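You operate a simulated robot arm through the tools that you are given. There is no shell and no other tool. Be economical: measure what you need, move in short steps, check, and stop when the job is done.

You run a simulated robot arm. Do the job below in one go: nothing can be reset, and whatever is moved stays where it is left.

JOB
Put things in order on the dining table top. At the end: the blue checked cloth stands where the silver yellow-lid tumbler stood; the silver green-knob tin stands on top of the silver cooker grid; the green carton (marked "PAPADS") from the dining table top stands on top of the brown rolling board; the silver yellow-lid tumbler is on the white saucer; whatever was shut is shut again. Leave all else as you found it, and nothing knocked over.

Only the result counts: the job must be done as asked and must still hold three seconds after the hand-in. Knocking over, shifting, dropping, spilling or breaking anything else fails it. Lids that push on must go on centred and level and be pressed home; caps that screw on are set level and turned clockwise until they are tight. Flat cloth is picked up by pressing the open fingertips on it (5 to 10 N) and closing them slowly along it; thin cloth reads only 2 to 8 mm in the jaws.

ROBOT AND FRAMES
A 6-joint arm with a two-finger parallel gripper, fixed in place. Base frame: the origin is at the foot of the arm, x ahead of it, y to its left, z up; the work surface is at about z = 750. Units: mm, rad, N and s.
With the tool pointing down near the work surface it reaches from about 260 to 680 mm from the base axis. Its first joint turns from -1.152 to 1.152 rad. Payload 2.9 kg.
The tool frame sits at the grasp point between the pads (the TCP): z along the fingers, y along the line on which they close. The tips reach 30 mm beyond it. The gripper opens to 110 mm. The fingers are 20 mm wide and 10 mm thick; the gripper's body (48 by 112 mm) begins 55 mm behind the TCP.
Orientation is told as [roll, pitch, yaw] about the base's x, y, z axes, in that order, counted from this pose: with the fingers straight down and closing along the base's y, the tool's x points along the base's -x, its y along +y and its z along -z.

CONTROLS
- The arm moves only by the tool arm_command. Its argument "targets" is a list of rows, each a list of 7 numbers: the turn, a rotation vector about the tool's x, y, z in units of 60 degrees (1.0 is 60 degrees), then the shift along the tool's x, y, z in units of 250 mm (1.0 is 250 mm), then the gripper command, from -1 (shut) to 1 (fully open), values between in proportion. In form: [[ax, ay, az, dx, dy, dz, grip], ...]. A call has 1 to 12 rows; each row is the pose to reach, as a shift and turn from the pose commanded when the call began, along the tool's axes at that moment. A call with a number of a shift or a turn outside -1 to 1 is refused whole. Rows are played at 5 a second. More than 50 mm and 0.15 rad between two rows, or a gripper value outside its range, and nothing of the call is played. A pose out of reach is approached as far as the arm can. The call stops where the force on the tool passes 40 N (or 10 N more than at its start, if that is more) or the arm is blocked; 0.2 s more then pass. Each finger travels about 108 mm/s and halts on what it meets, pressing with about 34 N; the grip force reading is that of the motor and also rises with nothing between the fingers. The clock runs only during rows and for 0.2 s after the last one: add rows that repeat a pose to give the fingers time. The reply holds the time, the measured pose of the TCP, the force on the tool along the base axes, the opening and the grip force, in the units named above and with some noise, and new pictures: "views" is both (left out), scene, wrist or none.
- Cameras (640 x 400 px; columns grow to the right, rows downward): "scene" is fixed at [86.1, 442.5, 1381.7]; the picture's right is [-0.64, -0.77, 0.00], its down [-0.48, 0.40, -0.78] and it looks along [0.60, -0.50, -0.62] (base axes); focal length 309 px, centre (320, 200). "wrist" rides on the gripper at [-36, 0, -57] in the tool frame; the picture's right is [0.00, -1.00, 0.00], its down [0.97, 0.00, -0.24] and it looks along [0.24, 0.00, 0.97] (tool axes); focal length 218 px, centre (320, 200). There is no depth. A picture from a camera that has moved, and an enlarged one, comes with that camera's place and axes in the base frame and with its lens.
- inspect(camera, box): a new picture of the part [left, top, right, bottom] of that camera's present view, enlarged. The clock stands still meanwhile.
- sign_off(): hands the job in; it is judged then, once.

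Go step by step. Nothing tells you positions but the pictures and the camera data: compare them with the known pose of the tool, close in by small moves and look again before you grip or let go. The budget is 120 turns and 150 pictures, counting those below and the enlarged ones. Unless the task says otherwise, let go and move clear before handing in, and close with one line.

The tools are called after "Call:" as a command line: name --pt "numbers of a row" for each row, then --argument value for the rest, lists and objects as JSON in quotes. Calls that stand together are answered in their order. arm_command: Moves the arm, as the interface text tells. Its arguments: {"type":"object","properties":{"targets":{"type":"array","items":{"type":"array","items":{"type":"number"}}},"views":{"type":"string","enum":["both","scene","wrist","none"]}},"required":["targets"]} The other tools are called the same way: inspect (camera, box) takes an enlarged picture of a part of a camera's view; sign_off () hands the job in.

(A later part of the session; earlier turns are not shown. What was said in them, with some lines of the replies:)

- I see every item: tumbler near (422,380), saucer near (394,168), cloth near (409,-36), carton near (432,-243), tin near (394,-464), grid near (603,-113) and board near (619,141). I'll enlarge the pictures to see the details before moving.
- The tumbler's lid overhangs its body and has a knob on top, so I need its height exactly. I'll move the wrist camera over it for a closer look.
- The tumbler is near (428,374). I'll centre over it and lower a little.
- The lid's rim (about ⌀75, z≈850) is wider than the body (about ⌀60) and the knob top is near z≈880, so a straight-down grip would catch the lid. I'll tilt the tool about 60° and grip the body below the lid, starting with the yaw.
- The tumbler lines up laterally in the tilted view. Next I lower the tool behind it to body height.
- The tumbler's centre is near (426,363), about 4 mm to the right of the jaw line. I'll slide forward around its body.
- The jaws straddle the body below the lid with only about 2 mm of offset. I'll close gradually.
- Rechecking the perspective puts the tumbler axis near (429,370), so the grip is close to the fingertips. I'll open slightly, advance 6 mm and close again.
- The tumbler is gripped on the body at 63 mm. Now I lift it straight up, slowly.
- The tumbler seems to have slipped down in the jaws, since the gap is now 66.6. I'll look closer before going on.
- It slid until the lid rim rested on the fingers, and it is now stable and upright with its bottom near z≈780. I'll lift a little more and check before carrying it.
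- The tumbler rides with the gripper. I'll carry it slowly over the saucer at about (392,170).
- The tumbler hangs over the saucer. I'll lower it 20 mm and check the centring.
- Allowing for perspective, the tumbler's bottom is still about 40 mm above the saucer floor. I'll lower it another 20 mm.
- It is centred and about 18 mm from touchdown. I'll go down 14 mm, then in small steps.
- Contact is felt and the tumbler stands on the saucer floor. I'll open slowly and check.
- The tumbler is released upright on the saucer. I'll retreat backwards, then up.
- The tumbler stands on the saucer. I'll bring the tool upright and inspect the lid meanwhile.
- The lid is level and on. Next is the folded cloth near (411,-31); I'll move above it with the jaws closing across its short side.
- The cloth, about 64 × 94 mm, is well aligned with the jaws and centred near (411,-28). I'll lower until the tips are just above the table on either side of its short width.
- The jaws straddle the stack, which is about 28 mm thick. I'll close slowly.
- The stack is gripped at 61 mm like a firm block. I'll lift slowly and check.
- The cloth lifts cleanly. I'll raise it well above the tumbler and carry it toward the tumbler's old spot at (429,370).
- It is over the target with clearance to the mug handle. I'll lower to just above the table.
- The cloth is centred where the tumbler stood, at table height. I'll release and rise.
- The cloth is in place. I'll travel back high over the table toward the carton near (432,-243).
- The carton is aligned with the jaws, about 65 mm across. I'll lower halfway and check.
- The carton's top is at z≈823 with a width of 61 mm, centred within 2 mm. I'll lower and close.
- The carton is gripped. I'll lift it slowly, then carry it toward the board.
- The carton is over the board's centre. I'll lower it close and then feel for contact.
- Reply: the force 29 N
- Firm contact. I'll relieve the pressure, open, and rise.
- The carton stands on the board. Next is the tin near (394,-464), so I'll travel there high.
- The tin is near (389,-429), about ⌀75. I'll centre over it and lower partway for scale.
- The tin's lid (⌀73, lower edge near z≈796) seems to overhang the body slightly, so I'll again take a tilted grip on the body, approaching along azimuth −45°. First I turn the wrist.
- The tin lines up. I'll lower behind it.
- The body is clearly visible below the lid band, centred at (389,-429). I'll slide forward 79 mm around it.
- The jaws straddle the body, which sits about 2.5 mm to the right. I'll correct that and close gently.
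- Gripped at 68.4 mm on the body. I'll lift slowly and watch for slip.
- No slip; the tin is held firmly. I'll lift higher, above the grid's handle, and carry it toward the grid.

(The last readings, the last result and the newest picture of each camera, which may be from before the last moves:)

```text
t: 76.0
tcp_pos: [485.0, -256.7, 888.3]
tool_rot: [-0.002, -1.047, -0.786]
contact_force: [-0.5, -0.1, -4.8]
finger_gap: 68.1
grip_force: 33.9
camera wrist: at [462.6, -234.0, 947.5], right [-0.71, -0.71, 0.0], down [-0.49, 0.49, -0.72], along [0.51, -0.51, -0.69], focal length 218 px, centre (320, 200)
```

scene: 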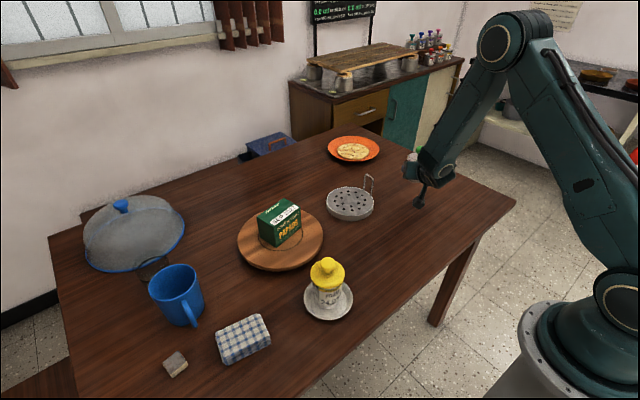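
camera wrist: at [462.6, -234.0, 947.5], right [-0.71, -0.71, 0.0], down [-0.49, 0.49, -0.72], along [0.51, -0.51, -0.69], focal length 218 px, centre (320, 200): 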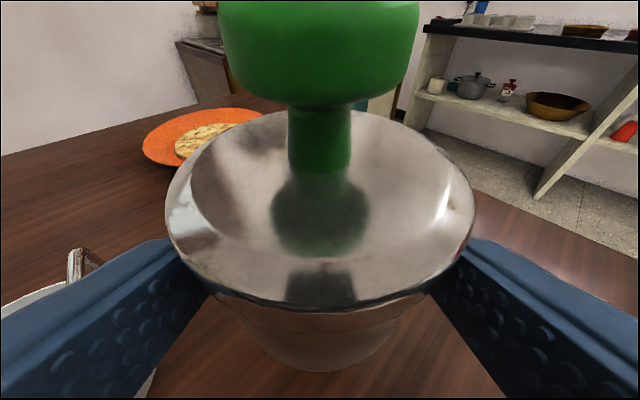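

The grid's handle may reach z≈845, so I'll rise another 35 mm before the rest of the carry.

Call:
arm_command --pt "0 0 0 -0.06 0 -0.035 -1" --pt "0 0 0 -0.121 0 -0.07 -1" --pt "0 0 0 -0.115 0.06 -0.081 -1" --pt "0 0 0 -0.105 0.16 -0.098 -1" --pt "0 0 0 -0.093 0.27 -0.118 -1" --pt "0 0 0 -0.082 0.38 -0.137 -1" --pt "0 0 0 -0.071 0.49 -0.157 -1" --pt "0 0 0 -0.06 0.6 -0.176 -1" --pt "0 0 0 -0.049 0.7 -0.194 -1" --pt "0 0 0 -0.0425 0.768 -0.206 -1" --pt "0 0 0 -0.0425 0.768 -0.206 -1" --views "both"

Call:
inspect --camera "scene" --box '[300, 130, 440, 240]'

```text
t: 78.4
tcp_pos: [594.1, -91.7, 922.8]
tool_rot: [-0.001, -1.045, -0.784]
contact_force: [-0.3, -0.1, -4.8]
finger_gap: 68.0
grip_force: 33.8
camera wrist: at [571.1, -69.7, 982.6], right [-0.71, -0.71, 0.0], down [-0.49, 0.49, -0.72], along [0.51, -0.51, -0.69], focal length 218 px, centre (320, 200)
```

scene: 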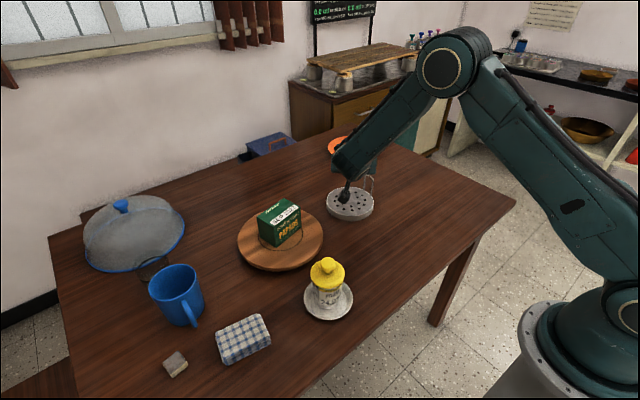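
wrist: 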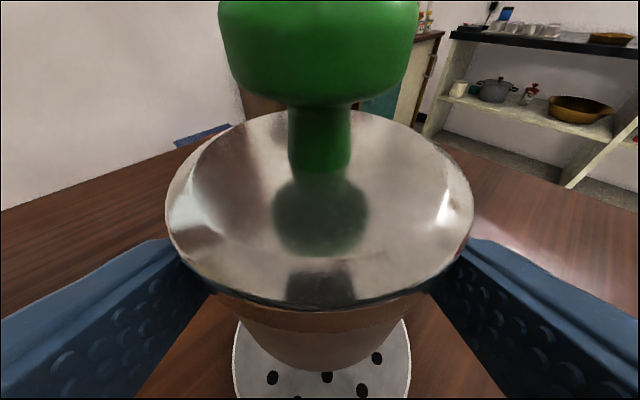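

```text
3.64 times, centred on (370, 185) of scene
camera zoom: at [86.2, 442.5, 1381.7], right [-0.64, -0.77, 0.0], down [-0.48, 0.4, -0.78], along [0.6, -0.5, -0.62], focal length 1123 px, centre (138, 254)
```

zoom: 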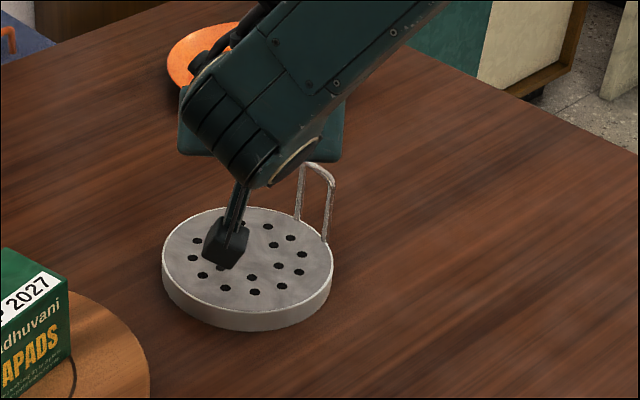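

The tin hangs over the grid, laterally centred. I'll check the fore-aft position in the enlarged wrist picture.

Call:
inspect --camera "wrist" --box '[200, 280, 440, 400]'

```text
2.67 times, centred on (320, 340) of wrist
camera zoom: at [571.1, -69.7, 982.6], right [-0.71, -0.71, 0.0], down [-0.49, 0.49, -0.72], along [0.51, -0.51, -0.69], focal length 582 px, centre (320, -173)
```

zoom: 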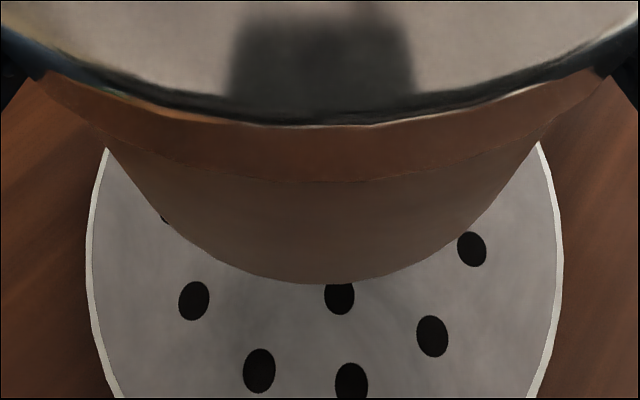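

The grid centre is about 7 mm further forward than the tin. I'll correct that and descend to just above it.

Call:
arm_command --pt "0 0 0 -0.014 -0.004 0.0243 -1" --pt "0 0 0 0.064 -0.004 0.069 -1" --pt "0 0 0 0.142 -0.004 0.114 -1" --pt "0 0 0 0.22 -0.004 0.159 -1" --pt "0 0 0 0.298 -0.004 0.2043 -1" --pt "0 0 0 0.298 -0.004 0.2043 -1" --views "both"

Call:
inspect --camera "scene" --box '[300, 130, 440, 240]'

Call:
inspect --camera "wrist" --box '[120, 200, 520, 400]'

```text
t: 79.8
tcp_pos: [596.6, -97.7, 834.6]
tool_rot: [0.001, -1.048, -0.785]
contact_force: [0.4, 0.6, -5.3]
finger_gap: 68.3
grip_force: 33.4
camera wrist: at [574.0, -75.4, 894.3], right [-0.71, -0.71, 0.0], down [-0.49, 0.49, -0.72], along [0.51, -0.51, -0.69], focal length 218 px, centre (320, 200)
```

scene: 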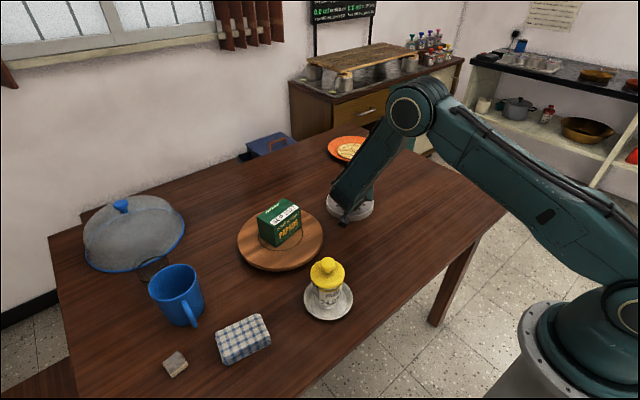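
wrist: 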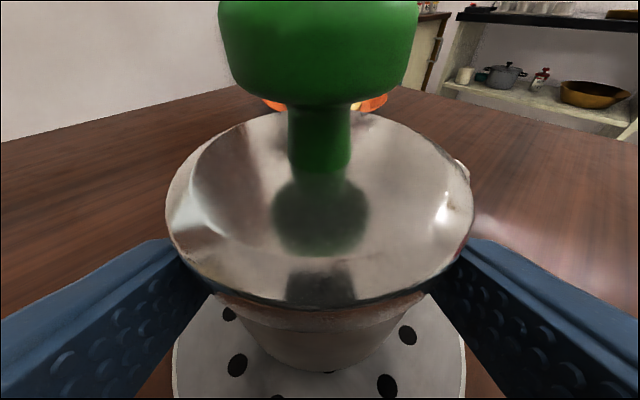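

```text
3.64 times, centred on (370, 185) of scene
camera zoom: at [86.2, 442.5, 1381.7], right [-0.64, -0.77, 0.0], down [-0.48, 0.4, -0.78], along [0.6, -0.5, -0.62], focal length 1123 px, centre (138, 254)
```

zoom: 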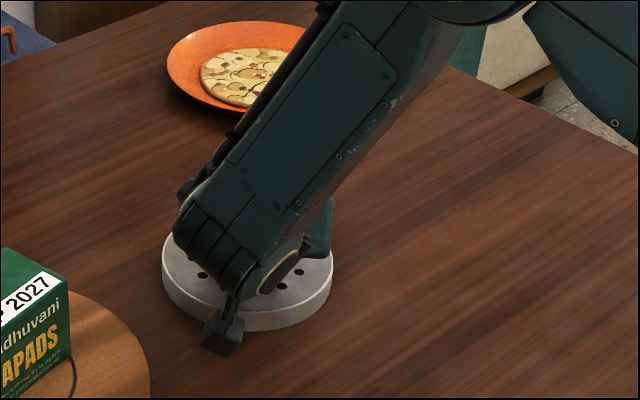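

```text
1.60 times, centred on (320, 300) of wrist
camera zoom: at [574.0, -75.4, 894.3], right [-0.71, -0.71, 0.0], down [-0.49, 0.49, -0.72], along [0.51, -0.51, -0.69], focal length 349 px, centre (320, 40)
```

zoom: 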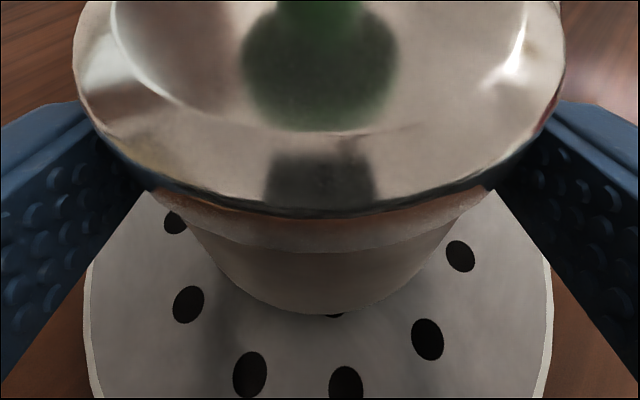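

The tin is centred within about 3 mm, with its bottom near z≈800. I'll descend gently to contact.

Call:
arm_command --pt "0 0 0 0.0173 0 0.01 -1" --pt "0 0 0 0.0346 0 0.02 -1" --pt "0 0 0 0.052 0 0.03 -1" --pt "0 0 0 0.052 0 0.03 -1" --views "none"

Call:
arm_command --pt "0 0 0 0.007 0 0.004 -1" --pt "0 0 0 0.014 0 0.008 -1" --pt "0 0 0 0.014 0 0.008 -1" --views "wrist"

```text
t: 80.8
tcp_pos: [597.6, -98.8, 819.3]
tool_rot: [-0.002, -1.047, -0.786]
contact_force: [-0.6, -0.4, -3.7]
finger_gap: 68.4
grip_force: 34.4
```

```text
t: 81.6
tcp_pos: [596.4, -97.5, 814.5]
tool_rot: [0.0, -1.047, -0.787]
contact_force: [0.3, 0.1, -3.8]
finger_gap: 68.1
grip_force: 34.1
camera wrist: at [574.3, -75.5, 873.8], right [-0.71, -0.71, 0.0], down [-0.49, 0.49, -0.72], along [0.51, -0.51, -0.69], focal length 218 px, centre (320, 200)
```

wrist: 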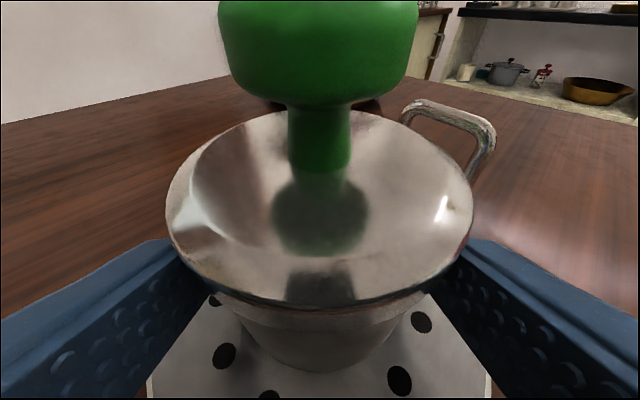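

Call:
arm_command --pt "0 0 0 0.005 0 0.003 -1" --pt "0 0 0 0.0104 0 0.006 -1" --pt "0 0 0 0.0104 0 0.006 -1" --views "none"

Call:
arm_command --pt "0 0 0 0.005 0 0.003 -1" --pt "0 0 0 0.005 0 0.003 -1" --views "none"

```text
t: 82.4
tcp_pos: [597.7, -98.5, 812.7]
tool_rot: [0.0, -1.047, -0.785]
contact_force: [0.6, -0.2, -4.3]
finger_gap: 68.2
grip_force: 33.7
```

```text
t: 83.0
tcp_pos: [597.8, -97.6, 810.2]
tool_rot: [0.0, -1.048, -0.786]
contact_force: [0.0, 0.3, -4.3]
finger_gap: 67.9
grip_force: 34.0
```

Call:
arm_command --pt "0 0 0 0.006 0 0.0035 -1" --pt "0 0 0 0.006 0 0.0035 -1" --views "none"

Call:
arm_command --pt "0 0 0 0.005 0 0.003 -1" --pt "0 0 0 0.005 0 0.003 -1" --views "wrist"

```text
t: 83.6
tcp_pos: [596.6, -97.6, 809.0]
tool_rot: [0.0, -1.047, -0.785]
contact_force: [-0.2, 0.2, -3.9]
finger_gap: 68.5
grip_force: 34.0
```

```text
t: 84.2
tcp_pos: [597.2, -97.9, 807.4]
tool_rot: [-0.001, -1.047, -0.785]
contact_force: [0.0, 1.0, -4.2]
finger_gap: 68.0
grip_force: 33.8
camera wrist: at [574.3, -75.4, 866.7], right [-0.71, -0.71, 0.0], down [-0.49, 0.49, -0.72], along [0.51, -0.51, -0.69], focal length 218 px, centre (320, 200)
```

wrist: 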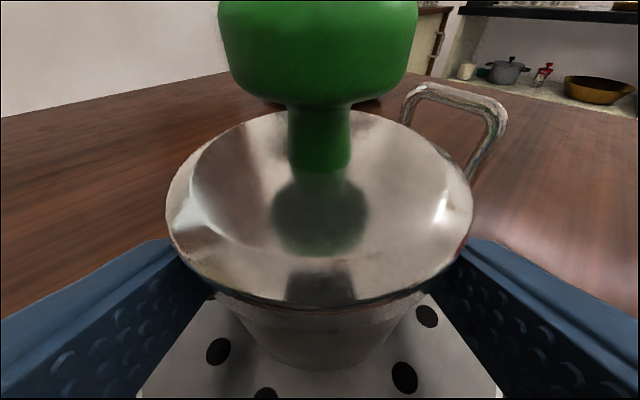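

Call:
arm_command --pt "0 0 0 0.005 0 0.003 -1" --pt "0 0 0 0.005 0 0.003 -1" --views "none"

Call:
arm_command --pt "0 0 0 0.005 0 0.003 -1" --pt "0 0 0 0.005 0 0.003 -1" --views "none"

Call:
arm_command --pt "0 0 0 0.005 0 0.003 -1" --pt "0 0 0 0.005 0 0.003 -1" --views "none"

```text
t: 84.8
tcp_pos: [598.4, -97.3, 806.2]
tool_rot: [-0.001, -1.047, -0.784]
contact_force: [-0.2, 0.5, -4.3]
finger_gap: 68.1
grip_force: 33.5
```

```text
t: 85.4
tcp_pos: [599.0, -97.6, 804.4]
tool_rot: [0.002, -1.048, -0.788]
contact_force: [-1.5, 1.5, 1.5]
finger_gap: 68.1
grip_force: 34.0
```

```text
t: 86.0
tcp_pos: [597.4, -98.3, 804.7]
tool_rot: [0.002, -1.052, -0.789]
contact_force: [-4.8, 0.8, 18.4]
finger_gap: 68.1
grip_force: 34.0
```

Contact at TCP z≈804.5. I'll relieve the pressure, then open slowly.

Call:
arm_command --pt "0 0 0 -0.006 0 -0.0035 -1" --pt "0 0 0 -0.006 0 -0.0035 -1" --pt "0 0 0 -0.006 0 -0.0035 0.28" --pt "0 0 0 -0.006 0 -0.0035 0.4" --pt "0 0 0 -0.006 0 -0.0035 0.6" --pt "0 0 0 -0.006 0 -0.0035 0.8" --pt "0 0 0 -0.006 0 -0.0035 0.9" --pt "0 0 0 -0.006 0 -0.0035 0.9" --views "wrist"

```text
t: 87.8
tcp_pos: [596.9, -98.0, 803.6]
tool_rot: [-0.001, -1.049, -0.786]
contact_force: [-0.4, 0.0, 0.0]
finger_gap: 104.8
grip_force: 0.0
camera wrist: at [574.4, -75.9, 863.8], right [-0.71, -0.71, 0.0], down [-0.49, 0.49, -0.72], along [0.51, -0.51, -0.69], focal length 218 px, centre (320, 200)
```

wrist: 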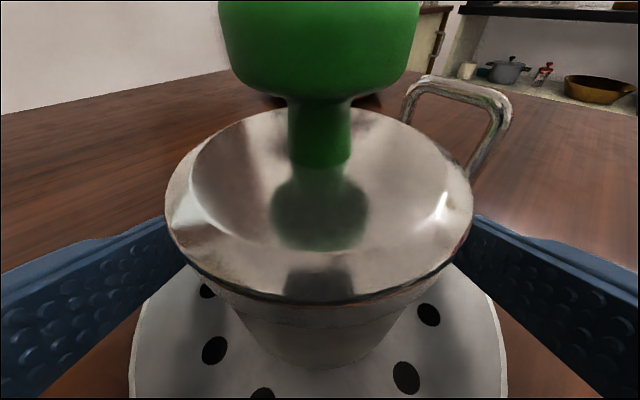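

The tin is released and upright on the grid. I'll retreat 62 mm back, then straight up.

Call:
arm_command --pt "0 0 0 0.04 0 -0.0693 0.9" --pt "0 0 0 0.08 0 -0.1386 0.9" --pt "0 0 0 0.124 0 -0.215 0.9" --pt "0 0 0 0.0 0 -0.287 0.9" --pt "0 0 0 -0.124 0 -0.358 0.9" --pt "0 0 0 -0.28 0 -0.448 0.9" --pt "0 0 0 -0.43 0 -0.534 0.9" --pt "0 0 0 -0.43 0 -0.534 0.9" --views "both"

Call:
inspect --camera "scene" --box '[280, 140, 440, 240]'

```text
t: 89.6
tcp_pos: [553.1, -54.2, 961.5]
tool_rot: [-0.001, -1.047, -0.783]
contact_force: [-0.9, 0.0, -0.1]
finger_gap: 104.9
grip_force: 0.2
camera wrist: at [530.7, -32.1, 1021.1], right [-0.71, -0.71, 0.0], down [-0.49, 0.49, -0.72], along [0.51, -0.51, -0.69], focal length 218 px, centre (320, 200)
```

scene: 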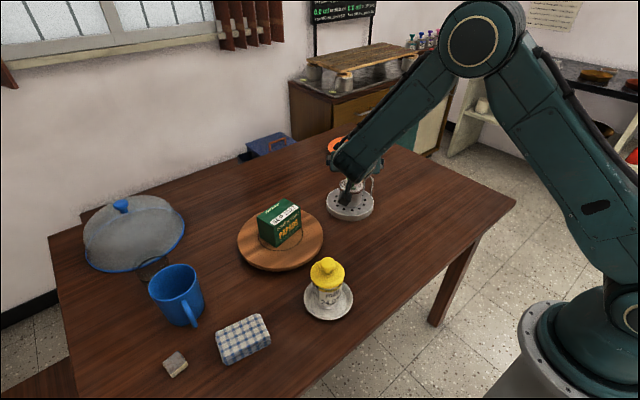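
wrist: 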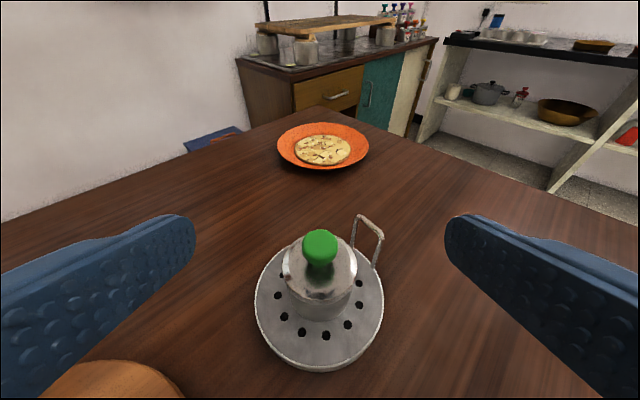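

```text
4.00 times, centred on (360, 190) of scene
camera zoom: at [86.1, 442.5, 1381.7], right [-0.64, -0.77, 0.0], down [-0.48, 0.4, -0.78], along [0.6, -0.5, -0.62], focal length 1235 px, centre (160, 240)
```

zoom: 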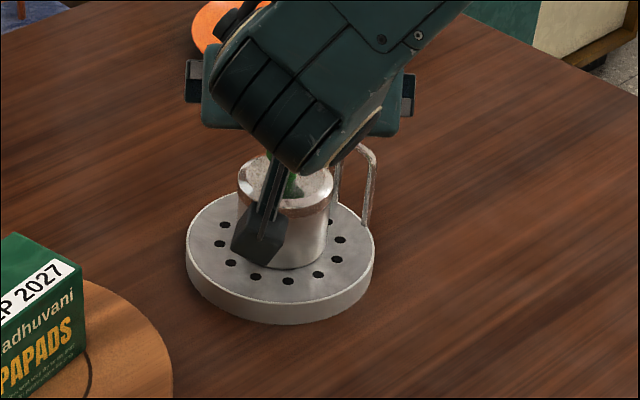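

The tin stands on the grid beside its handle. Before finishing I want to verify that the tumbler's lid is still home, so I'll bring the tool upright and go look at it from the same side as before.

Call:
arm_command --pt "0 0.125 0 0 0 0 0.9" --pt "0 0.25 0 0 0 0 0.9" --pt "0 0.375 0 0 0 0 0.9" --pt "0 0.5 0 0 0 0 0.9" --pt "0 0.625 0 0 0 0 0.9" --pt "0 0.75 0 0 0 0 0.9" --pt "0 0.875 0 0 0 0 0.9" --pt "0 1.0 0 0 0 0 0.9" --pt "0 1.0 0 0 0 0 0.9" --views "none"

Call:
arm_command --pt "0 0 -0.125 0.085 0.0 0 0.9" --pt "0 0 -0.25 0.17 0.0 0 0.9" --pt "0 0 -0.375 0.255 0.0 0 0.9" --pt "0 0 -0.5 0.34 -0.025 0 0.9" --pt "0 0 -0.625 0.425 -0.05 0 0.9" --pt "0 0 -0.75 0.51 -0.075 0 0.9" --pt "0 0 -0.875 0.6 -0.1 0 0.9" --pt "0 0 -1.0 0.68 -0.12 0 0.9" --views "none"

Call:
arm_command --pt "0 0 -0.125 0 0 0 0.9" --pt "0 0 -0.25 0 0 0 0.9" --pt "0 0 -0.375 0 0 0 0.9" --pt "0 0 -0.5 0 0 0 0.9" --pt "0 0 -0.625 0 0 0 0.9" --pt "0 0 -0.75 0 0 0 0.9" --pt "0 0 -0.75 0 0 0 0.9" --views "both"

```text
t: 91.6
tcp_pos: [554.3, -54.2, 964.5]
tool_rot: [0.0, 0.001, -0.783]
contact_force: [0.0, -0.2, 0.2]
finger_gap: 104.5
grip_force: 0.0
```

```text
t: 93.4
tcp_pos: [412.7, 43.6, 962.6]
tool_rot: [0.0, 0.0, 0.265]
contact_force: [-0.4, 0.5, 0.2]
finger_gap: 104.4
grip_force: 0.1
```

```text
t: 95.0
tcp_pos: [412.3, 44.6, 963.6]
tool_rot: [-0.001, 0.0, 1.049]
contact_force: [0.2, 0.3, -0.2]
finger_gap: 104.6
grip_force: 0.1
camera wrist: at [429.6, 75.8, 1020.3], right [0.87, -0.5, 0.0], down [-0.48, -0.84, 0.24], along [-0.12, -0.21, -0.97], focal length 218 px, centre (320, 200)
```

scene: 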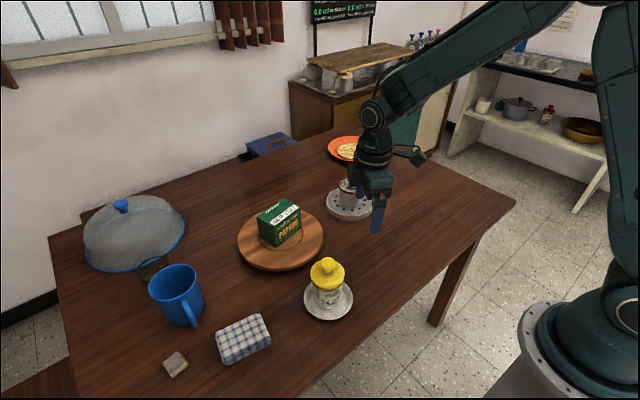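
wrist: 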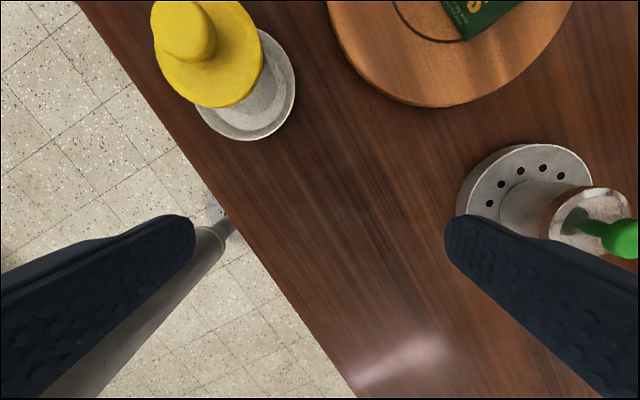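

Call:
arm_command --pt "0 -0.125 0 0.001 0.041 0 0.9" --pt "0 -0.25 0 0.002 0.082 0 0.9" --pt "0 -0.375 0 0.003 0.123 0 0.9" --pt "0 -0.5 0 0.004 0.164 0 0.9" --pt "0 -0.625 0 0.006 0.205 0 0.9" --pt "0 -0.75 0 0.007 0.246 0 0.9" --pt "0 -0.875 0 0.008 0.287 0 0.9" --pt "0 -1.0 0 0.009 0.328 0 0.9" --pt "0 -1.0 0 0.009 0.328 0 0.9" --views "none"

Call:
arm_command --pt "0 0 0 0.133 0 0.077 0.9" --pt "0 0 0 0.266 0 0.154 0.9" --pt "0 0 0 0.4 0 0.231 0.9" --pt "0 0 0 0.533 0 0.308 0.9" --pt "0 0 0 0.533 0 0.308 0.9" --views "wrist"

Call:
inspect --camera "wrist" --box '[220, 20, 420, 220]'

```text
t: 97.0
tcp_pos: [341.3, 84.2, 963.8]
tool_rot: [0.0, -1.049, 1.046]
contact_force: [0.1, -0.4, 0.2]
finger_gap: 104.6
grip_force: 0.2
```

```text
t: 98.2
tcp_pos: [340.8, 83.3, 809.3]
tool_rot: [-0.001, -1.048, 1.046]
contact_force: [-0.2, 0.0, -0.2]
finger_gap: 104.5
grip_force: 0.0
camera wrist: at [324.0, 56.5, 868.2], right [0.87, -0.5, 0.0], down [-0.35, -0.6, -0.72], along [0.36, 0.62, -0.69], focal length 218 px, centre (320, 200)
```

wrist: 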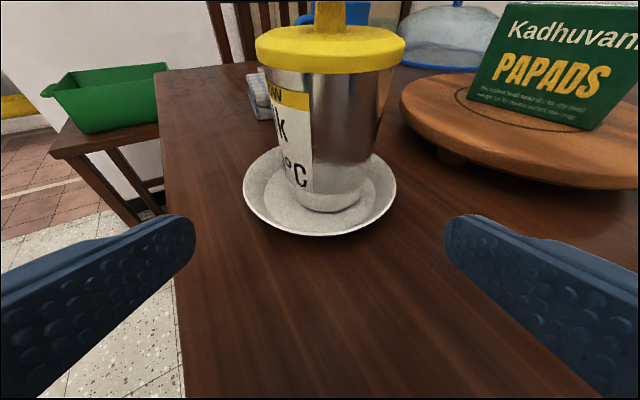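

```text
2.00 times, centred on (320, 120) of wrist
camera zoom: at [324.0, 56.5, 868.2], right [0.87, -0.5, 0.0], down [-0.35, -0.6, -0.72], along [0.36, 0.62, -0.69], focal length 436 px, centre (320, 360)
```

zoom: 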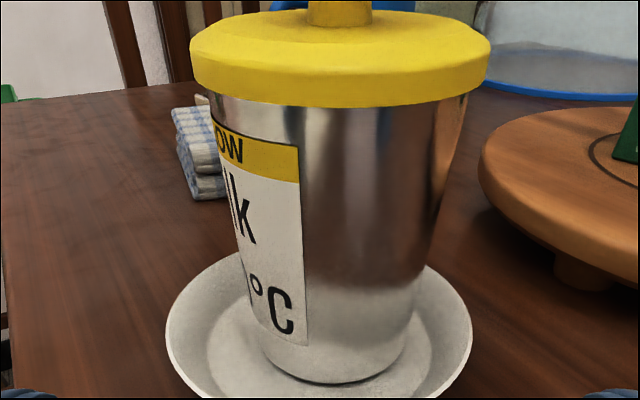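

The lid gap above the label is the same as before (about 20 % of label height) and level, so the lid is still home. I'll move clear and take a last look.

Call:
arm_command --pt "0 0 0 -0.13 0 -0.075 0.9" --pt "0 0 0 -0.26 0 -0.15 0.9" --pt "0 0 0 -0.39 0 -0.225 0.9" --pt "0 0 0 -0.52 0 -0.3 0.9" --pt "0 0 0 -0.65 0 -0.375 0.9" --pt "0 0 0 -0.65 0 -0.375 0.9" --views "both"

```text
t: 99.6
tcp_pos: [339.4, 84.5, 996.9]
tool_rot: [0.001, -1.047, 1.046]
contact_force: [-0.1, 0.1, -0.1]
finger_gap: 104.5
grip_force: 0.0
camera wrist: at [322.5, 57.3, 1056.4], right [0.87, -0.5, 0.0], down [-0.35, -0.6, -0.72], along [0.36, 0.62, -0.69], focal length 218 px, centre (320, 200)
```

scene: 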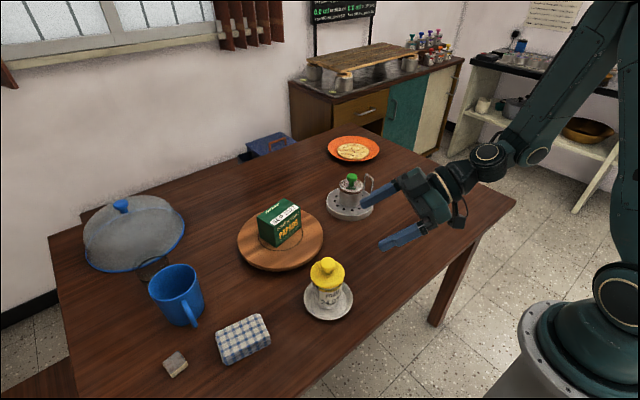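
wrist: 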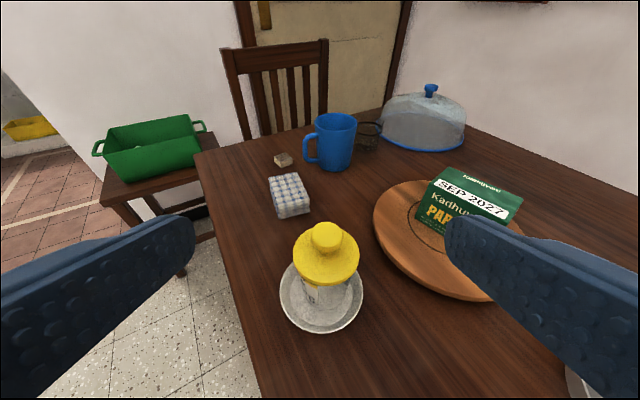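

Everything is in its place, upright, and the arm is clear, so I'm handing in.

Call:
sign_off

```text
The job is handed in.
```

The job is handed in: the tumbler is on the saucer, the cloth is where the tumbler stood, the carton is on the rolling board and the tin is on the cooker grid, both lids stayed on, and I saw nothing else moved.
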